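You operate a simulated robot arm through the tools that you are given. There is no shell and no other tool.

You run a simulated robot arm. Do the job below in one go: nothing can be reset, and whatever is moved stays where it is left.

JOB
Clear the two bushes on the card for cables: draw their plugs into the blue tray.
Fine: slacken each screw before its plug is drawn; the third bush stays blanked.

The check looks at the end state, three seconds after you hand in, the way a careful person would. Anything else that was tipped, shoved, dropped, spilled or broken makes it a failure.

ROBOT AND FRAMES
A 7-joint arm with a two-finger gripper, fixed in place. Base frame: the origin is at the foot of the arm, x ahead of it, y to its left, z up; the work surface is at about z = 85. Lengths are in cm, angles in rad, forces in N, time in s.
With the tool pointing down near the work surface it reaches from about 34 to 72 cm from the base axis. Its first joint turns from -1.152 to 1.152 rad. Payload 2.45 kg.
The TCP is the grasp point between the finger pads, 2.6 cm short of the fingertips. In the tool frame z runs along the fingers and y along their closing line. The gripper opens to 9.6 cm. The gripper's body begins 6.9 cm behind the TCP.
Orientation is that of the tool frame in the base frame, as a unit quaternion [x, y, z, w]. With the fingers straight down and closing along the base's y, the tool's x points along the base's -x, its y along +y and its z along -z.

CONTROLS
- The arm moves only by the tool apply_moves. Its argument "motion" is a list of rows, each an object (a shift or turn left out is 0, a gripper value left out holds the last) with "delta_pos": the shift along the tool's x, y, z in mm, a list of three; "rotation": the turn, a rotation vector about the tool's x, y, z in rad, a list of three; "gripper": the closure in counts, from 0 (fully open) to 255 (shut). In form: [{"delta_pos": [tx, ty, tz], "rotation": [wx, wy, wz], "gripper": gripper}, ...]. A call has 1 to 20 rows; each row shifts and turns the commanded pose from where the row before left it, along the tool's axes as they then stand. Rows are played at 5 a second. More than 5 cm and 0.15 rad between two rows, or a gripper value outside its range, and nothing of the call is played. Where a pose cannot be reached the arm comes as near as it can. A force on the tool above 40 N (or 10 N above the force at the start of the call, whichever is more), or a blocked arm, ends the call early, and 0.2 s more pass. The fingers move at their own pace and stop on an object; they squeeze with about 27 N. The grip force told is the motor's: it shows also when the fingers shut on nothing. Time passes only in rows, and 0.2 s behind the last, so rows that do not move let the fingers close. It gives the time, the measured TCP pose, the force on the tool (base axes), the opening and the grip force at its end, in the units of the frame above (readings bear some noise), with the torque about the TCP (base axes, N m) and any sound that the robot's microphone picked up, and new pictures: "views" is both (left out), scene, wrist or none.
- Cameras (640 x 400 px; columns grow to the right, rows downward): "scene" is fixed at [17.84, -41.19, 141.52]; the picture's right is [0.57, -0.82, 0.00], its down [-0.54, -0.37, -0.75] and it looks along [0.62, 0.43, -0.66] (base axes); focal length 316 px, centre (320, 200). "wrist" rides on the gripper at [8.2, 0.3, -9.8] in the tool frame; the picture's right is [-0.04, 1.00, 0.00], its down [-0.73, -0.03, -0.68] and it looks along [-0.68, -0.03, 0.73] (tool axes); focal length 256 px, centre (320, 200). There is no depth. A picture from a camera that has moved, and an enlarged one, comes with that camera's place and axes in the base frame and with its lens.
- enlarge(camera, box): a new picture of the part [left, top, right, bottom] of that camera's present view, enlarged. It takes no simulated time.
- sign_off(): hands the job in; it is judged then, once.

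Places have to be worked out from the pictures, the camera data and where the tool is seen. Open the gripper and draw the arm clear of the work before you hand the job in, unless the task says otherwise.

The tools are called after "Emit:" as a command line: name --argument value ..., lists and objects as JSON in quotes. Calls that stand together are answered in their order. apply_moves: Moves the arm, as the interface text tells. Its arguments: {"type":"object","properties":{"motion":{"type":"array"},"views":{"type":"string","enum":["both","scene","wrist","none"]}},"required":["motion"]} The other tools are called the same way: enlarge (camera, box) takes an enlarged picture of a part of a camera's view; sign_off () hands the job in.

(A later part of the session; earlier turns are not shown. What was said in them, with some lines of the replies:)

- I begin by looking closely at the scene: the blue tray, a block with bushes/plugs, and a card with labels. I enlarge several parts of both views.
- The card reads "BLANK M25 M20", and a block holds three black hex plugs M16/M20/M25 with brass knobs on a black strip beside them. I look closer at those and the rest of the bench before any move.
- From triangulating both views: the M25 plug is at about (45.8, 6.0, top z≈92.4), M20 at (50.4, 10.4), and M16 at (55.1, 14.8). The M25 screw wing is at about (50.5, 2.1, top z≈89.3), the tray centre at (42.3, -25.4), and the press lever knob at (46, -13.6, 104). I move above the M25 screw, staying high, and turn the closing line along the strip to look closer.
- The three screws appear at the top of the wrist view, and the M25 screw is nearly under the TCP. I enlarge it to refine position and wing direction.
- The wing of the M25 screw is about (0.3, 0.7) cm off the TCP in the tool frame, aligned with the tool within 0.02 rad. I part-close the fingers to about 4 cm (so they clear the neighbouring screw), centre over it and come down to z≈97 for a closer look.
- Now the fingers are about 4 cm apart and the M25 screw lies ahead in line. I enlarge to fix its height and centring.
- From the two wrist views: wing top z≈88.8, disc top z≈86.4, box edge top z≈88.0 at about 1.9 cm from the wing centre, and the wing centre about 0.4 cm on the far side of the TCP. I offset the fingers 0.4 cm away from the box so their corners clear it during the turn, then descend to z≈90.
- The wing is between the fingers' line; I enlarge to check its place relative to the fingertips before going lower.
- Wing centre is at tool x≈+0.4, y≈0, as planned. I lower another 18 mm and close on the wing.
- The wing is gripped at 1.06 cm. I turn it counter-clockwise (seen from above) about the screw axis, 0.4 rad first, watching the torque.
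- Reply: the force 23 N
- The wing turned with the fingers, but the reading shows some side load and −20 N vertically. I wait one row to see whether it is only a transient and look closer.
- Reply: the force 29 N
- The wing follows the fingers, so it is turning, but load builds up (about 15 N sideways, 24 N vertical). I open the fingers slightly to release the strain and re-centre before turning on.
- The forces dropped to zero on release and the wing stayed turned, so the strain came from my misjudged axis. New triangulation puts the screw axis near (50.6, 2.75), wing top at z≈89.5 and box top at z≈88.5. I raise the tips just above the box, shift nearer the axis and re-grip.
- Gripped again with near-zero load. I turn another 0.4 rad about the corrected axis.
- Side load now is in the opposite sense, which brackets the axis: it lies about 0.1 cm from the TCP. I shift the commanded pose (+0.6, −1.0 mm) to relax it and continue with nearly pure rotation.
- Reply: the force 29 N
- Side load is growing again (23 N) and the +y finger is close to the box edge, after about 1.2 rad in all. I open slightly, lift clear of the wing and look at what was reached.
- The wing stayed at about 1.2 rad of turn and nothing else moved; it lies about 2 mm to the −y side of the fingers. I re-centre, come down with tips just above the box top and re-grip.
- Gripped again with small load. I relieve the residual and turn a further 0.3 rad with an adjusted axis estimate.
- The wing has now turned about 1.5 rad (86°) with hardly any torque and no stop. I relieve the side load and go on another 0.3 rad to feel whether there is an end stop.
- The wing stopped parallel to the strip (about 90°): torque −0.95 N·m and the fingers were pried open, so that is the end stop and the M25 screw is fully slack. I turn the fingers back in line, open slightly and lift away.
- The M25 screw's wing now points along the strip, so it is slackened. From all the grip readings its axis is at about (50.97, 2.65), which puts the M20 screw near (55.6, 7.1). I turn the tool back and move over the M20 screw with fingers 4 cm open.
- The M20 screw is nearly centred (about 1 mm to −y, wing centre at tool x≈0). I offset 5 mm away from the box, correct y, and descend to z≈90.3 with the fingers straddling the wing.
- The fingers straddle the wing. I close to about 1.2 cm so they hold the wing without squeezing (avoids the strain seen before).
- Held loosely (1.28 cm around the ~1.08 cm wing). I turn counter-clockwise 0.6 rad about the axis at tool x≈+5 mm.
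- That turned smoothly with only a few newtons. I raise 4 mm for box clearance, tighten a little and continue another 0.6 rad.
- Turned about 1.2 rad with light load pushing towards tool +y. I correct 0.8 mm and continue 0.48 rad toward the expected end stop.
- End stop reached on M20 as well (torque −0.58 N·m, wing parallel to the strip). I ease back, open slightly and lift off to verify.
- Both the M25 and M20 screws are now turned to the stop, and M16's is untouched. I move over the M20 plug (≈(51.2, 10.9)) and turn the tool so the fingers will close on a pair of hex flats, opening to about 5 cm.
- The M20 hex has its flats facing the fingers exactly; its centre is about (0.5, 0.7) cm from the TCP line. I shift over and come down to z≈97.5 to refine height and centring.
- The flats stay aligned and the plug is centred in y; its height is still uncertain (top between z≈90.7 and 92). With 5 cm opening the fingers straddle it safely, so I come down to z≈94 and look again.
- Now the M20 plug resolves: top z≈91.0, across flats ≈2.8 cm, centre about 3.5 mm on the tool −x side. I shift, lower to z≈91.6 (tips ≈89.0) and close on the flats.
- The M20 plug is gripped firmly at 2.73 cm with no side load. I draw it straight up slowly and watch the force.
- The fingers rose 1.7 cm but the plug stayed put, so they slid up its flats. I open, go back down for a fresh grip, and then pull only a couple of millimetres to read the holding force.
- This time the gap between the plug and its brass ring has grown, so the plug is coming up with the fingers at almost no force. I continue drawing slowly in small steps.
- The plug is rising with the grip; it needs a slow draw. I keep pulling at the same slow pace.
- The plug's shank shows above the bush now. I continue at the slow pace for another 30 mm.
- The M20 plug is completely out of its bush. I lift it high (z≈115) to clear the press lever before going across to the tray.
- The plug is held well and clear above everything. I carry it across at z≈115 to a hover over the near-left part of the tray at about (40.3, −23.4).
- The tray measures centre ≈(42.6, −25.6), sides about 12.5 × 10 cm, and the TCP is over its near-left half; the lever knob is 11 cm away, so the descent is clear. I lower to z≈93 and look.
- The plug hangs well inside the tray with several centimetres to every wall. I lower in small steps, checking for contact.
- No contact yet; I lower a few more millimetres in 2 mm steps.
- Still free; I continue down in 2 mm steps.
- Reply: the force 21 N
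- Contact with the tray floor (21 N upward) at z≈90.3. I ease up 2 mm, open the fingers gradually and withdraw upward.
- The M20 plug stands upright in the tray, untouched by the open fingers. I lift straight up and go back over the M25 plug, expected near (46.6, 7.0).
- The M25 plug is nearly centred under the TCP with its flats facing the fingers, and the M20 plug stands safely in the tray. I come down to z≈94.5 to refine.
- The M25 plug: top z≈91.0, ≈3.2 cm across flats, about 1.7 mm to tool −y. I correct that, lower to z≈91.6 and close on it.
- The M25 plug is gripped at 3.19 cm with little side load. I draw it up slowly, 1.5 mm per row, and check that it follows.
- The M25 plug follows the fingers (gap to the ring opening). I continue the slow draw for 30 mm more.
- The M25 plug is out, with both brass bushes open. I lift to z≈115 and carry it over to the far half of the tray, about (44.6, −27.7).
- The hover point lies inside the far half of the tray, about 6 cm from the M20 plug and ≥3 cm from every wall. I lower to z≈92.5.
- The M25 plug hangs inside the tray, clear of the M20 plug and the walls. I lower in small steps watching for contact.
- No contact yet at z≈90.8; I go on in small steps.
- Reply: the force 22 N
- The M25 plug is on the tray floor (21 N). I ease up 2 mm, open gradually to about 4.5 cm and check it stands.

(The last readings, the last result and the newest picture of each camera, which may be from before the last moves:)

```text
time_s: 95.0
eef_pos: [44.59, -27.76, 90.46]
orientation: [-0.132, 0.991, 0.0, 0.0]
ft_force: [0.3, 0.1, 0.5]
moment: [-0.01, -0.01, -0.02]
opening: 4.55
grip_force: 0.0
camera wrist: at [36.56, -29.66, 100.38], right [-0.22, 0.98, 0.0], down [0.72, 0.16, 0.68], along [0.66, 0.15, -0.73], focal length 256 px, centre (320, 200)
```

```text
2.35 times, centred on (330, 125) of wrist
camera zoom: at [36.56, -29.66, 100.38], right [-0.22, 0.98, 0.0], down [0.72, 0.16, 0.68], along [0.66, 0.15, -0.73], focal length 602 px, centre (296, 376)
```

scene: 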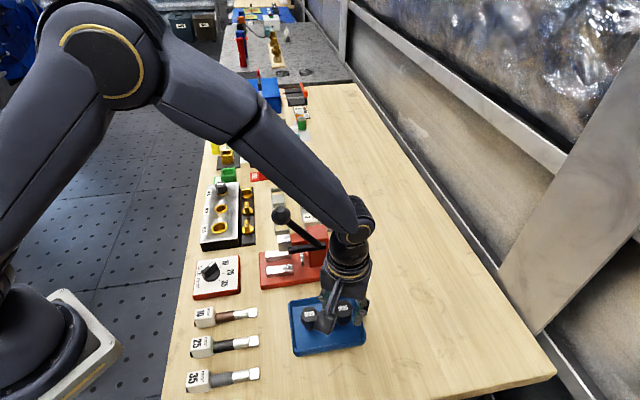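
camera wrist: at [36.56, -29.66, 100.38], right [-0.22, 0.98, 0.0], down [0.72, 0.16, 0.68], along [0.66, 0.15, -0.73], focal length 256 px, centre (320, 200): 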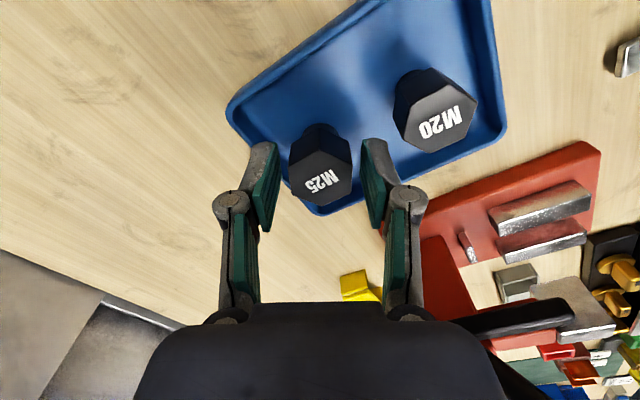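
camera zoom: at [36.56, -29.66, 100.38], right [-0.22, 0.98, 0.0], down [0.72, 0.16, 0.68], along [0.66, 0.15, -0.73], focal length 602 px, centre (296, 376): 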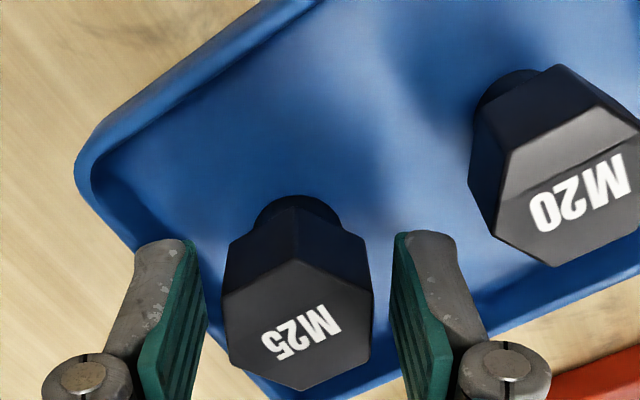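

Both plugs stand upright in the tray and the fingers are clear of them. I raise the arm straight up and draw it back clear of the work.

Emit:
apply_moves --motion '[{"delta_pos": [0, 0, -6]}, {"delta_pos": [0, 0, -14]}, {"delta_pos": [0, 0, -26]}, {"delta_pos": [0, 0, -35]}, {"delta_pos": [0, 0, -35]}, {"delta_pos": [0, 0, -35]}, {"delta_pos": [0, 0, -35]}, {"delta_pos": [0, 0, -35]}, {"delta_pos": [0, 0, -28]}, {"delta_pos": [0, 0, -10]}, {}]'

Emit:
apply_moves --motion '[{"delta_pos": [0, 0, 0], "gripper": 0}, {"delta_pos": [12, 10, 0]}, {"delta_pos": [12, 20, 0]}, {"delta_pos": [5, 25, 0]}, {"delta_pos": [0, 28, 0]}, {"delta_pos": [0, 28, 0]}, {"delta_pos": [0, 28, 0]}, {"delta_pos": [0, 28, 0]}, {"delta_pos": [0, 20, 0]}, {}, {}]'

Emit:
enlarge --camera "scene" --box '[270, 270, 380, 370]'

Emit:
enlarge --camera "scene" --box '[190, 160, 280, 260]'

Emit:
enlarge --camera "scene" --box '[180, 60, 380, 260]'

```text
time_s: 97.4
eef_pos: [44.71, -27.96, 116.35]
orientation: [-0.132, 0.991, 0.0, -0.001]
ft_force: [0.0, 0.8, -0.3]
moment: [-0.01, 0.0, 0.01]
opening: 4.54
grip_force: 0.1
camera wrist: at [36.65, -29.86, 126.19], right [-0.22, 0.98, 0.0], down [0.72, 0.16, 0.68], along [0.66, 0.15, -0.73], focal length 256 px, centre (320, 200)
```

scene: 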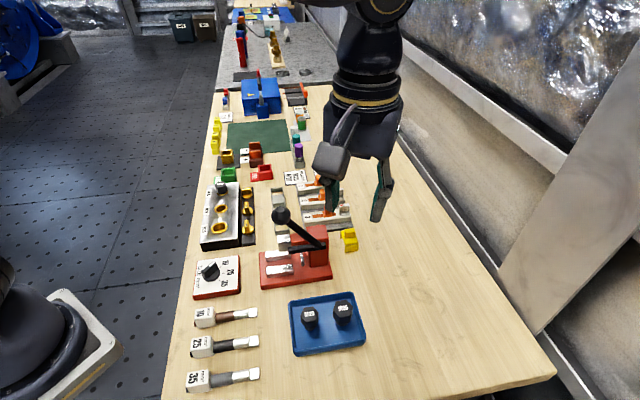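
wrist: 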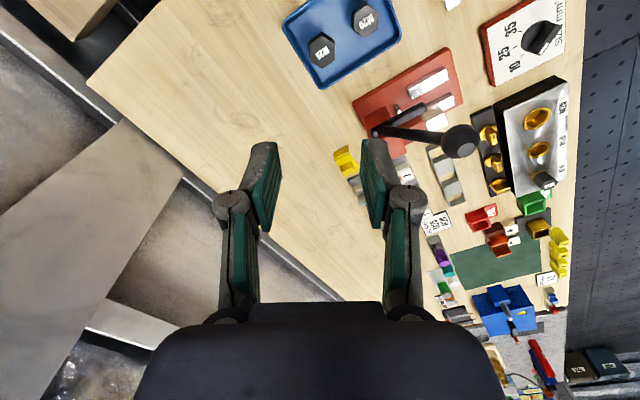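

```text
time_s: 99.8
eef_pos: [37.01, -10.57, 116.43]
orientation: [-0.131, 0.991, 0.0, 0.0]
ft_force: [0.1, 0.7, 0.2]
moment: [-0.01, 0.0, 0.01]
opening: 9.61
grip_force: 0.0
camera wrist: at [28.93, -12.45, 126.19], right [-0.22, 0.98, 0.0], down [0.72, 0.16, 0.68], along [0.66, 0.15, -0.73], focal length 256 px, centre (320, 200)
```

scene: 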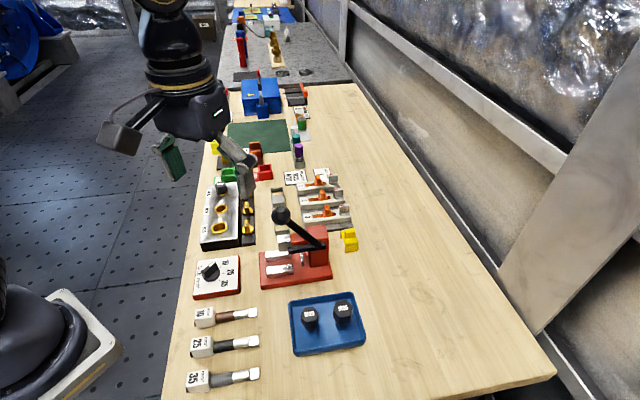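
wrist: 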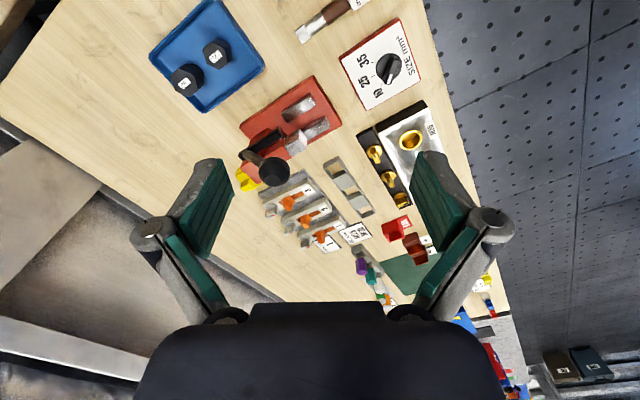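

```text
4.00 times, centred on (325, 320) of scene
camera zoom: at [17.84, -41.19, 141.52], right [0.57, -0.82, 0.0], down [-0.54, -0.37, -0.75], along [0.62, 0.43, -0.66], focal length 1265 px, centre (300, -280)
```

zoom: 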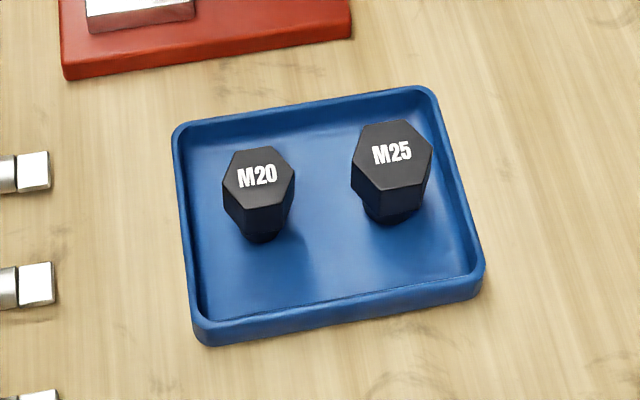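

```text
4.00 times, centred on (235, 210) of scene
camera zoom: at [17.84, -41.19, 141.52], right [0.57, -0.82, 0.0], down [-0.54, -0.37, -0.75], along [0.62, 0.43, -0.66], focal length 1265 px, centre (660, 160)
```

zoom: 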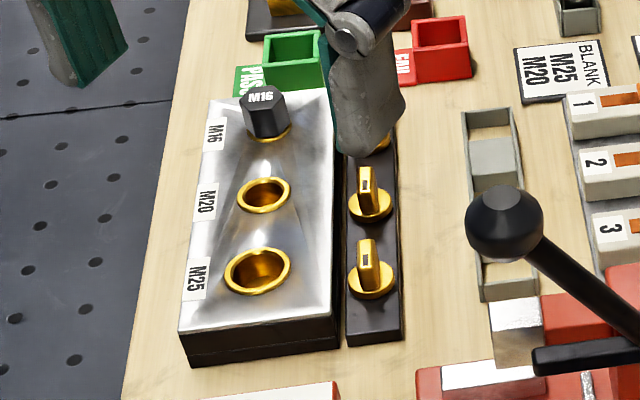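

```text
2.00 times, centred on (280, 160) of scene
camera zoom: at [17.84, -41.19, 141.52], right [0.57, -0.82, 0.0], down [-0.54, -0.37, -0.75], along [0.62, 0.43, -0.66], focal length 632 px, centre (400, 280)
```

zoom: 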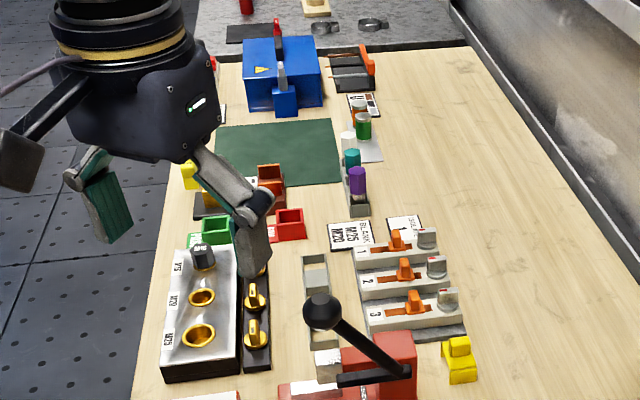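

Both plugs (M20 and M25) stand in the blue tray, and their bushes are open with both screws slackened. M16 is still plugged, the arm is open and clear above the work, and nothing else has moved, so I hand in.

Emit:
sign_off

```text
The job is handed in.
```

The M25 and M20 bushes on the card are clear for cables, and both plugs are standing upright in the blue tray. The job is handed in; the check's result hasn't come back.

- **Screws:** I turned the M25 and M20 screws counter-clockwise to their end stops, about a quarter turn each. This was done before either plug was drawn.
- **Draw:** the fingers slid up the M20 plug on the first pull. I re-gripped it and drew both plugs slowly, and they came out without trouble.
- **Third bush:** the M16 plug is still in place, and I didn't touch its screw.
- **Rest of the bench:** nothing else looks moved in the last pictures. I opened the gripper and drew the arm up clear of the work before handing in.
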